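You operate a simulated robot arm through the tools that you are given. There is no shell and no other tool. Be economical: measure what you need, move in short steps, check, and stop when the job is done.

Carry out the task below with a simulated robot arm. There is one attempt and no reset: what you move stays moved.

TASK
Press the glue pen three times.
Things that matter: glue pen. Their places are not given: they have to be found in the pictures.

It is judged by the outcome, as a careful person would: the job done as asked, and still so three seconds after it is handed in. It fails if anything else is knocked over, pushed out of place, dropped, spilled or broken.

THE ROBOT
A 6-joint arm with a two-finger parallel gripper, fixed in place. Base frame: the origin is at the foot of the arm, x ahead of it, y to its left, z up. Lengths are in mm, angles in rad, forces in N, time in s.
Its first joint turns from -1.152 to 1.152 rad. Payload 2.7 kg.
Tool frame: the origin (TCP) lies between the finger pads and is the grasp point; the fingertips stand 23 mm ahead of it; z points along the fingers, y is the line along which they close. The gripper opens to 94 mm. The fingers are 38 mm wide and 10 mm thick; the gripper's body (54 by 96 mm) begins 39 mm behind the TCP.
Orientation is told as [roll, pitch, yaw] about the base's x, y, z axes, in that order, counted from this pose: with the fingers straight down and closing along the base's y, the tool's x points along the base's -x, its y along +y and its z along -z.

THE INTERFACE
- The arm moves only by the tool arm_command. Its argument "increments" is a list of rows, each a list of 6 numbers: the shift along the tool's x, y, z in mm, then the turn, a rotation vector about the tool's x, y, z in rad. In form: [[tx, ty, tz, ax, ay, az], ...]. A call has 1 to 10 rows; each row is the pose to reach, as a shift and turn from the pose commanded when the call began, along the tool's axes at that moment. "gripper" is the opening, from 0 (shut) to 1 (fully open), set as the call begins (left out, the last holds). A row lasts 0.2 s, in which the tool goes at most 50 mm and 0.15 rad; a call with a longer step from one row to the next is refused whole, and so is a gripper value outside its range. A pose out of reach is approached as far as the arm can. The call stops where the force on the tool passes 40 N (or 10 N more than at its start, if that is more) or the arm is blocked; 0.2 s more then pass. The fingers move at their own pace (about 45 mm/s each) and stop on an object; they squeeze with about 23 N. The grip force told is the motor's: it shows also when the fingers shut on nothing. Time passes only in rows, and 0.2 s behind the last, so rows that repeat a pose let the fingers close. It gives the time, the measured TCP pose, the force on the tool (base axes), the opening and the grip force at its end, in the units of the frame above (readings bear some noise), and new pictures: "show" is both (left out), scene, wrist or none.
- Cameras (640 x 400 px; columns grow to the right, rows downward): "scene" is fixed at [46.7, -413.3, 1412.8]; the picture's right is [0.96, -0.29, 0.00], its down [-0.14, -0.47, -0.87] and it looks along [0.26, 0.83, -0.49] (base axes); focal length 356 px, centre (320, 200). "wrist" rides on the gripper at [-39, 0, -44] in the tool frame; the picture's right is [0.00, -1.00, 0.00], its down [0.97, 0.00, -0.24] and it looks along [0.24, 0.00, 0.97] (tool axes); focal length 218 px, centre (320, 200).
- measure_at(camera, pixels): for up to 12 pixels [column, row] of the newest picture of that camera ("zoom" is the newest enlarged one), the place [x, y, z] in the base frame of the surface seen there, good to about 2 mm. No time passes.
- zoom(camera, box): a new picture of the part [left, top, right, bottom] of that camera's present view, enlarged. No time passes.
- close_job(): hands the job in; it is judged then, once.

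Work in short steps. Measure before you move; look again where a grasp or a placing could have gone wrong, and mend it. You have 60 turns and 100 pictures in all, the two below and enlarged ones among them. Open the gripper and draw the arm clear of the work before you hand the job in, unless the task says otherwise; then end with one line.

The tools are called after "Call:" by a JSON object that holds its "op" and its "data". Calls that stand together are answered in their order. arm_command: Moves the arm, as the interface text tells. Its arguments: {"type":"object","properties":{"increments":{"type":"array","items":{"type":"array","items":{"type":"number"}}},"gripper":{"type":"number"},"show":{"type":"string","enum":["both","scene","wrist","none"]}},"required":["increments"]} The other tools are called the same way: measure_at (camera, pixels) gives the place of the surface under pixels of a picture; zoom (camera, box) takes an enlarged picture of a part of a camera's view; close_job () hands the job in.

At the start:

```text
clock: 0.0
tcp_pos: [330.5, 248.0, 1173.7]
tcp_rot: [0.0, -0.001, 0.001]
force: [-0.2, -0.5, -0.4]
opening: 94.1
gripper_force: 0.1
```

scene: 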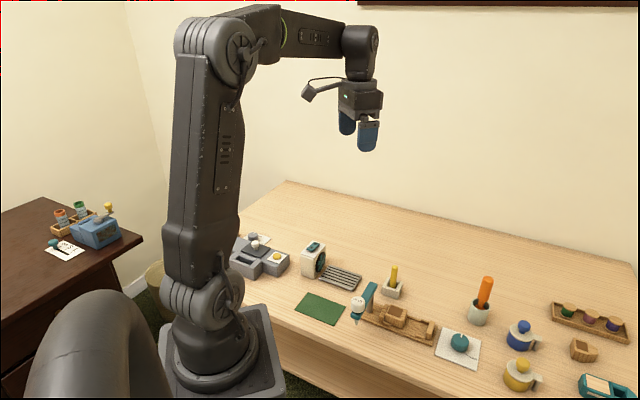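
wrist: 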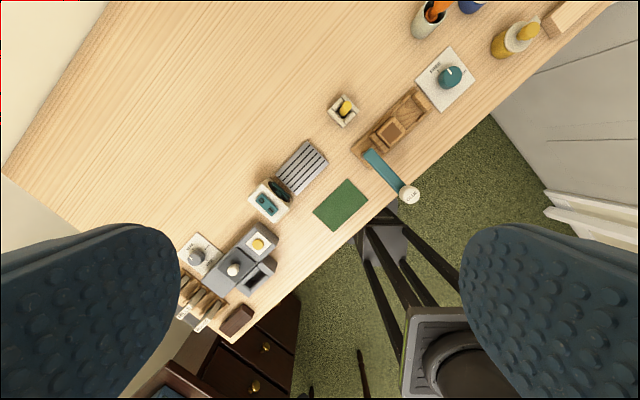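

The scene shows a yellow stick in a holder near (393,280) and an orange one near (482,300); I zoom in to identify the glue pen.

Call:
{"op": "zoom", "data": {"camera": "scene", "box": [340, 250, 500, 350]}}

Call:
{"op": "zoom", "data": {"camera": "scene", "box": [480, 290, 640, 400]}}

Call:
{"op": "zoom", "data": {"camera": "scene", "box": [220, 220, 380, 330]}}

Call:
{"op": "zoom", "data": {"camera": "scene", "box": [30, 190, 150, 270]}}

```text
4.00 times, centred on (420, 300) of scene
```

zoom: 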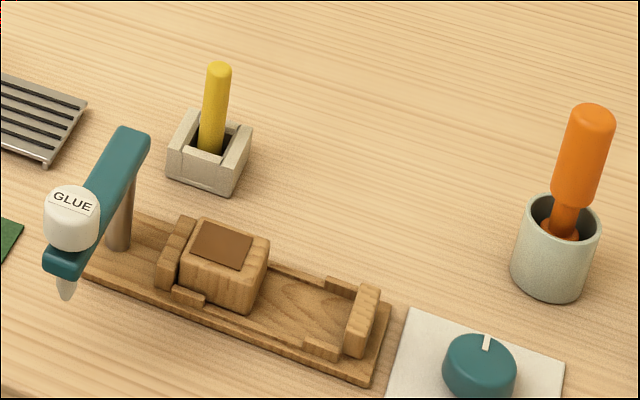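

```text
3.64 times, centred on (560, 345) of scene
```

zoom: 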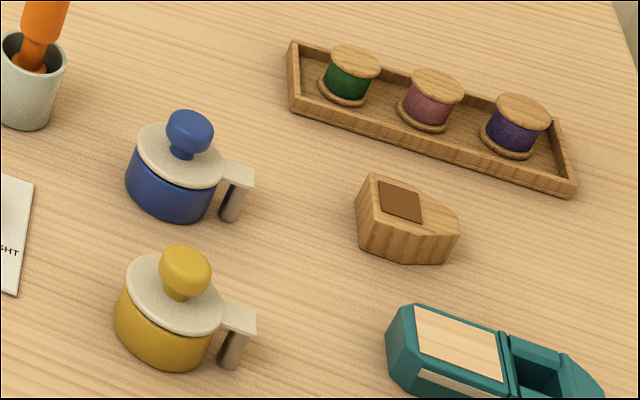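

```text
3.64 times, centred on (300, 275) of scene
```

zoom: 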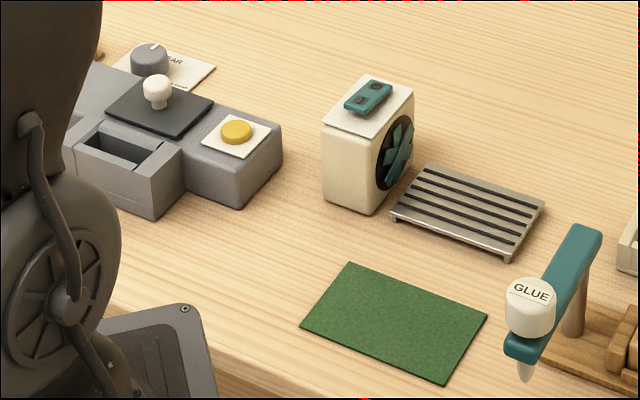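

```text
5.00 times, centred on (90, 230) of scene
```

zoom: 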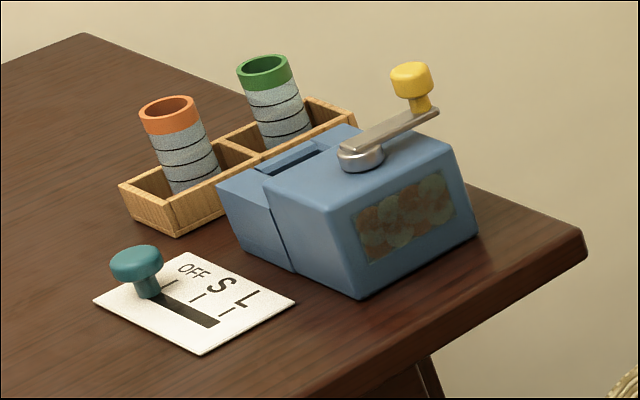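

The glue pen is the white "GLUE" knob on the teal arm at about (358,303). I measure its top and surroundings.

Call:
{"op": "zoom", "data": {"camera": "scene", "box": [340, 275, 404, 335]}}

Call:
{"op": "measure_at", "data": {"camera": "scene", "pixels": [[358, 300], [353, 300], [363, 300], [358, 308], [371, 285], [356, 317], [356, 322], [370, 305], [345, 320], [393, 268], [395, 312]]}}

Call:
{"op": "measure_at", "data": {"camera": "wrist", "pixels": [[409, 196], [403, 192], [413, 203], [415, 192], [404, 201], [368, 153], [390, 175]]}}

```text
6.67 times, centred on (372, 305) of scene
```

zoom: 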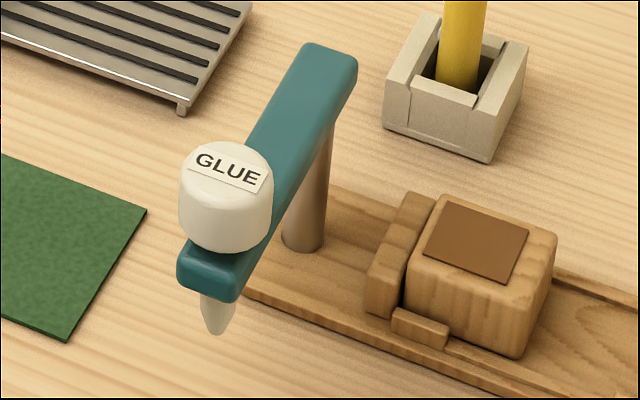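

```text
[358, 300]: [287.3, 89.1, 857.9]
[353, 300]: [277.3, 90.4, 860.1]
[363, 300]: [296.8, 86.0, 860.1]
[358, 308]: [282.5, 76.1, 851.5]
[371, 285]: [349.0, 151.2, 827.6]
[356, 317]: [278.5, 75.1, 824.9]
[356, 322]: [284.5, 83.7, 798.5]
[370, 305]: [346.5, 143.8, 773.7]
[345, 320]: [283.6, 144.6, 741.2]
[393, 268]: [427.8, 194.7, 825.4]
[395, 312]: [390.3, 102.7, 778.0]
```

```text
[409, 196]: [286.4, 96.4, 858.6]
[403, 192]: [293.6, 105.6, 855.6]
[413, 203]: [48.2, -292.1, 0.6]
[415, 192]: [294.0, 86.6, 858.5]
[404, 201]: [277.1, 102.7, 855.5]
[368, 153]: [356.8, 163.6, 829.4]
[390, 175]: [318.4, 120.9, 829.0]
```

Knob top centre is about (287, 94.5, 859), with the beam at z≈829. I shut the gripper and move to about 28 mm above the knob.

Call:
{"op": "arm_command", "data": {"increments": [[5.4, -19, 33, 0, 0, 0], [10.9, -38, 66, 0, 0, 0], [16.3, -57.5, 99, 0, 0, 0], [21.7, -76.7, 132, 0, 0, 0], [27.2, -96, 165, 0, 0, 0], [32.6, -115, 198, 0, 0, 0], [38, -134, 231, 0, 0, 0], [43.5, -153.5, 263, 0, 0, 0], [43.5, -153.5, 263, 0, 0, 0]], "gripper": 0}}

```text
clock: 2.0
tcp_pos: [287.9, 93.5, 910.3]
tcp_rot: [0.0, -0.001, 0.0]
force: [-0.1, 0.5, 0.3]
opening: 0.2
gripper_force: 23.1
```

scene: 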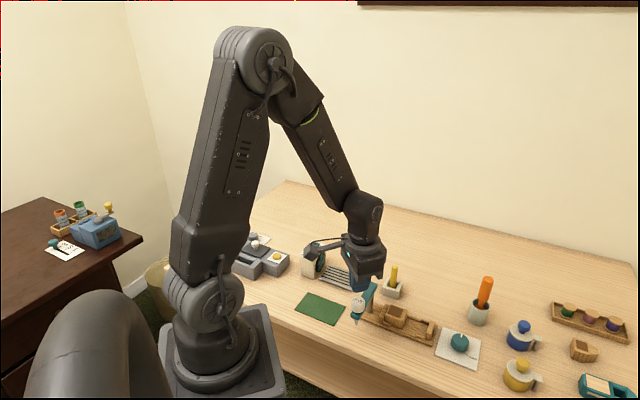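
wrist: 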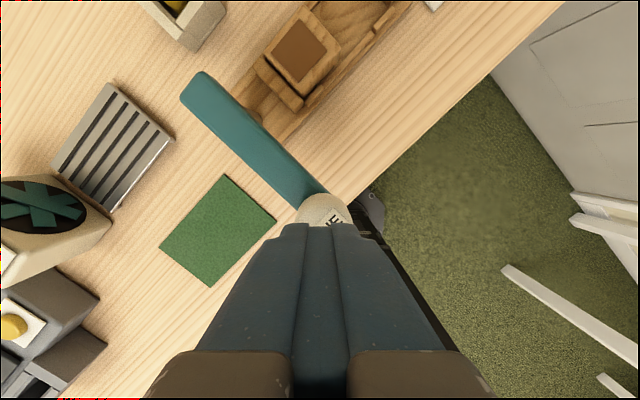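

The fingers hover over the knob; I zoom and measure to check alignment.

Call:
{"op": "zoom", "data": {"camera": "scene", "box": [330, 265, 400, 330]}}

Call:
{"op": "measure_at", "data": {"camera": "wrist", "pixels": [[323, 198], [303, 212], [340, 205], [345, 218], [322, 218]]}}

```text
6.15 times, centred on (365, 298) of scene
```

zoom: 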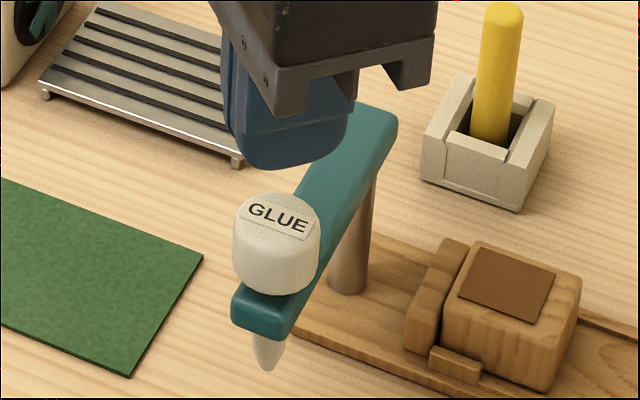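

```text
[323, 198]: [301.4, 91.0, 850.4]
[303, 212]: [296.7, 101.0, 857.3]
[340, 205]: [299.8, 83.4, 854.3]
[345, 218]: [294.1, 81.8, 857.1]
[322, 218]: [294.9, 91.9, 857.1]
```

Aligned (knob centre ≈ (287, 92)). I descend to contact slowly, watching force.

Call:
{"op": "arm_command", "data": {"increments": [[0, -1, 12, 0, 0, 0], [0, -1, 20, 0, 0, 0], [0, -1, 24, 0, 0, 0], [0, -1, 26, 0, 0, 0], [0, -1, 28, 0, 0, 0], [0, -1, 29, 0, 0, 0], [0, -1, 30, 0, 0, 0], [0, -1, 31, 0, 0, 0]], "show": "none"}}

Call:
{"op": "zoom", "data": {"camera": "scene", "box": [330, 265, 400, 330]}}

```text
clock: 3.8
tcp_pos: [287.1, 93.5, 879.4]
tcp_rot: [0.0, -0.001, 0.0]
force: [0.0, -0.4, 1.1]
opening: 0.0
gripper_force: 23.4
```

```text
6.15 times, centred on (365, 298) of scene
```

zoom: 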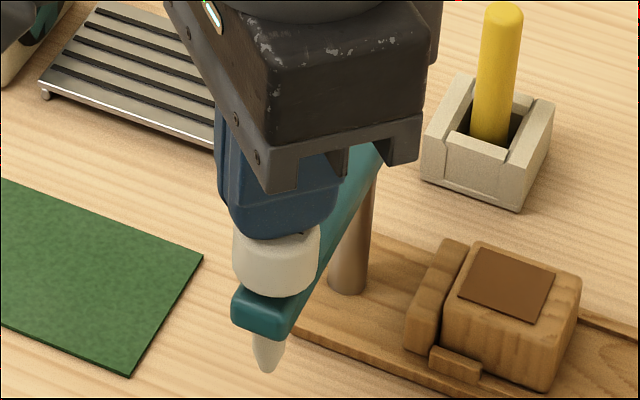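

Contact just starting (tip ≈856, 1 N). Continue pressing in 1 mm steps.

Call:
{"op": "arm_command", "data": {"increments": [[0, 0, 1, 0, 0, 0], [0, 0, 2, 0, 0, 0], [0, 0, 3, 0, 0, 0], [0, 0, 4, 0, 0, 0]], "show": "none"}}

Call:
{"op": "zoom", "data": {"camera": "scene", "box": [330, 265, 400, 330]}}

```text
clock: 4.8
tcp_pos: [287.0, 92.5, 875.7]
tcp_rot: [0.0, 0.0, 0.001]
force: [-0.6, 0.3, 1.3]
opening: 0.1
gripper_force: 23.3
```

```text
6.15 times, centred on (365, 298) of scene
```

zoom: 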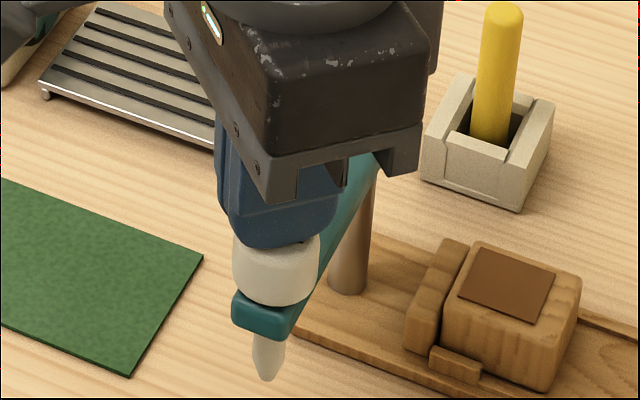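

The knob and nozzle are travelling down on a soft spring. I press on to the stop.

Call:
{"op": "arm_command", "data": {"increments": [[0, 0, 1, 0, 0, 0], [0, 0, 2, 0, 0, 0], [0, 0, 3, 0, 0, 0], [0, 0, 4, 0, 0, 0], [0, 0, 5, 0, 0, 0], [0, 0, 6, 0, 0, 0]], "show": "none"}}

Call:
{"op": "zoom", "data": {"camera": "scene", "box": [330, 265, 400, 330]}}

```text
clock: 6.2
tcp_pos: [287.6, 93.5, 870.8]
tcp_rot: [-0.001, 0.0, -0.001]
force: [0.5, 1.4, 2.6]
opening: 0.1
gripper_force: 22.7
```

```text
6.15 times, centred on (365, 298) of scene
```

zoom: 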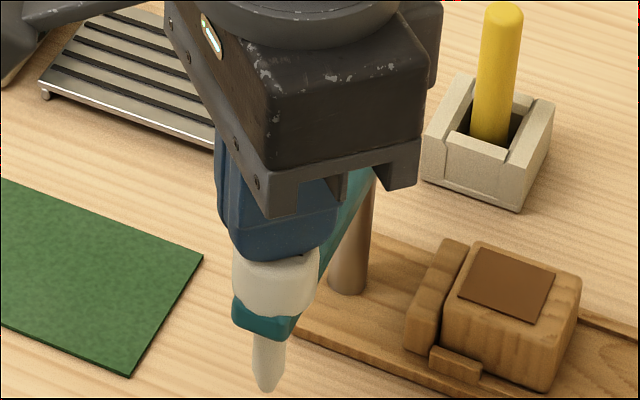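

Still travelling, with 2.6 N. I continue until the force rises.

Call:
{"op": "arm_command", "data": {"increments": [[0, 0, 1, 0, 0, 0], [0, 0, 2, 0, 0, 0], [0, 0, 3, 0, 0, 0], [0, 0, 4, 0, 0, 0]], "show": "none"}}

Call:
{"op": "zoom", "data": {"camera": "scene", "box": [330, 265, 400, 330]}}

```text
clock: 7.2
tcp_pos: [286.5, 92.7, 866.1]
tcp_rot: [0.0, -0.002, -0.001]
force: [-1.7, -3.0, 20.8]
opening: 0.1
gripper_force: 23.0
```

```text
6.15 times, centred on (365, 298) of scene
```

zoom: 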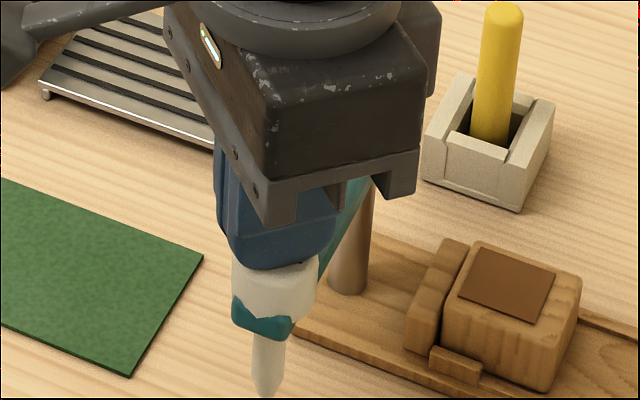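

Force jumped to 21 N at tip ≈843: the bottom stop, so press 1 is done. I release fully, 25 mm up, and check that the knob returned.

Call:
{"op": "arm_command", "data": {"increments": [[0, 0, -5, 0, 0, 0], [0, 0, -10, 0, 0, 0], [0, 0, -18, 0, 0, 0], [0, 0, -26, 0, 0, 0], [0, 0, -26, 0, 0, 0], [0, 0, -26, 0, 0, 0]], "show": "none"}}

Call:
{"op": "zoom", "data": {"camera": "scene", "box": [330, 265, 400, 330]}}

```text
clock: 8.6
tcp_pos: [287.0, 93.3, 891.3]
tcp_rot: [-0.001, 0.0, 0.001]
force: [-0.1, -0.1, 0.1]
opening: 0.0
gripper_force: 23.0
```

```text
6.15 times, centred on (365, 298) of scene
```

zoom: 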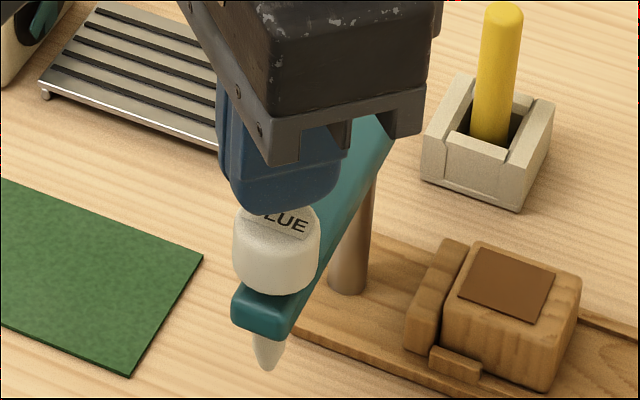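

The knob is fully back up and nothing else has moved. Second press uses the same depth, then I check force at the bottom.

Call:
{"op": "arm_command", "data": {"increments": [[0, 0, 8, 0, 0, 0], [0, 0, 13, 0, 0, 0], [0, 0, 17, 0, 0, 0], [0, 0, 20, 0, 0, 0], [0, 0, 22, 0, 0, 0], [0, 0, 24, 0, 0, 0], [0, 0, 25, 0, 0, 0], [0, 0, 26, 0, 0, 0], [0, 0, 26, 0, 0, 0]], "show": "none"}}

```text
clock: 10.6
tcp_pos: [287.1, 92.7, 866.8]
tcp_rot: [0.001, -0.002, -0.001]
force: [-1.9, -1.5, 21.1]
opening: 0.0
gripper_force: 23.1
```

Press 2 bottomed at 21 N. I release.

Call:
{"op": "arm_command", "data": {"increments": [[0, 0, -5, 0, 0, 0], [0, 0, -10, 0, 0, 0], [0, 0, -18, 0, 0, 0], [0, 0, -26, 0, 0, 0], [0, 0, -26, 0, 0, 0], [0, 0, -26, 0, 0, 0]], "show": "none"}}

Call:
{"op": "zoom", "data": {"camera": "scene", "box": [330, 265, 400, 330]}}

```text
clock: 12.0
tcp_pos: [286.9, 92.7, 892.2]
tcp_rot: [0.0, 0.0, -0.001]
force: [0.0, -0.1, 0.2]
opening: 0.0
gripper_force: 22.6
```

```text
6.15 times, centred on (365, 298) of scene
```

zoom: 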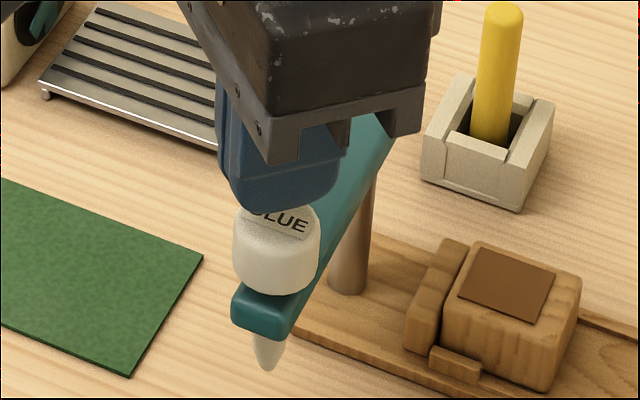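

The knob is back up again. Third press.

Call:
{"op": "arm_command", "data": {"increments": [[0, 0, 8, 0, 0, 0], [0, 0, 13, 0, 0, 0], [0, 0, 17, 0, 0, 0], [0, 0, 20, 0, 0, 0], [0, 0, 22, 0, 0, 0], [0, 0, 24, 0, 0, 0], [0, 0, 25, 0, 0, 0], [0, 0, 26, 0, 0, 0], [0, 0, 26, 0, 0, 0]], "show": "none"}}

```text
clock: 14.0
tcp_pos: [286.9, 92.3, 866.1]
tcp_rot: [-0.001, -0.002, -0.001]
force: [-2.1, -1.7, 19.8]
opening: 0.0
gripper_force: 23.2
```

Press 3 bottomed at 20 N. I release and lift well clear.

Call:
{"op": "arm_command", "data": {"increments": [[0, 0, -5, 0, 0, 0], [0, 0, -12, 0, 0, 0], [0, 0, -26, 0, 0, 0], [0, 0, -60, 0, 0, 0], [0, 0, -100, 0, 0, 0], [0, 0, -140, 0, 0, 0], [-10, 30, -175, 0, 0, 0], [-20, 65, -200, 0, 0, 0], [-30, 100, -220, 0, 0, 0]], "show": "none"}}

Call:
{"op": "arm_command", "data": {"increments": [[0, 0, 0, 0, 0, 0], [0, 0, 0, 0, 0, 0], [0, 0, 0, 0, 0, 0], [0, 0, 0, 0, 0, 0], [0, 0, 0, 0, 0, 0], [0, 0, 0, 0, 0, 0]], "gripper": 1}}

```text
clock: 16.0
tcp_pos: [315.4, 192.4, 1088.3]
tcp_rot: [-0.001, 0.002, -0.001]
force: [-0.1, 0.9, -0.2]
opening: 0.0
gripper_force: 22.5
```

```text
clock: 17.4
tcp_pos: [316.4, 192.5, 1087.5]
tcp_rot: [-0.001, -0.001, -0.001]
force: [0.4, -0.2, -0.4]
opening: 93.7
gripper_force: 0.0
```

scene: 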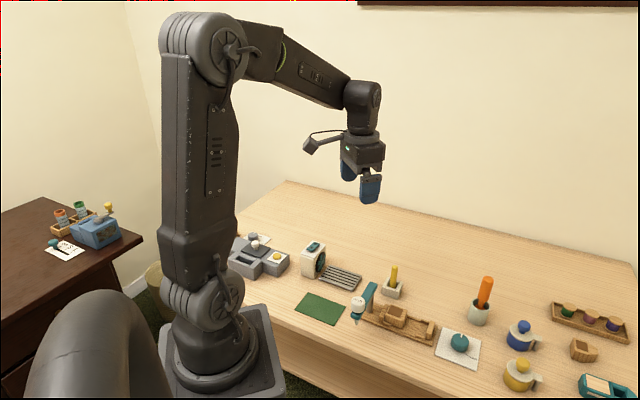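
wrist: 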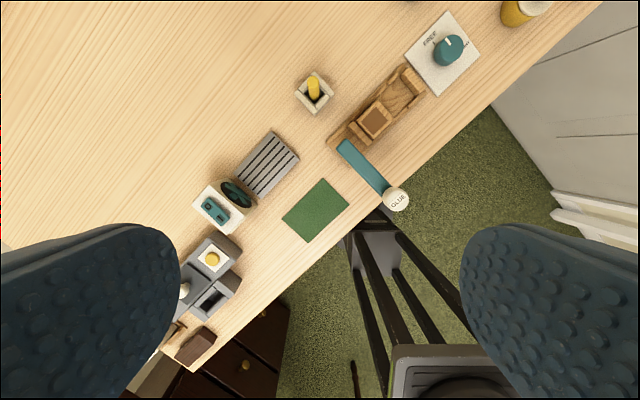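

The pen has sprung back, everything else is in place, and the arm is clear with the gripper open. I hand in.

Call:
{"op": "close_job", "data": {}}

```text
The job is handed in.
```

I pressed the glue pen three times, each time down to its stop at about 20 N with a full release in between, and nothing else in the scene looks moved.
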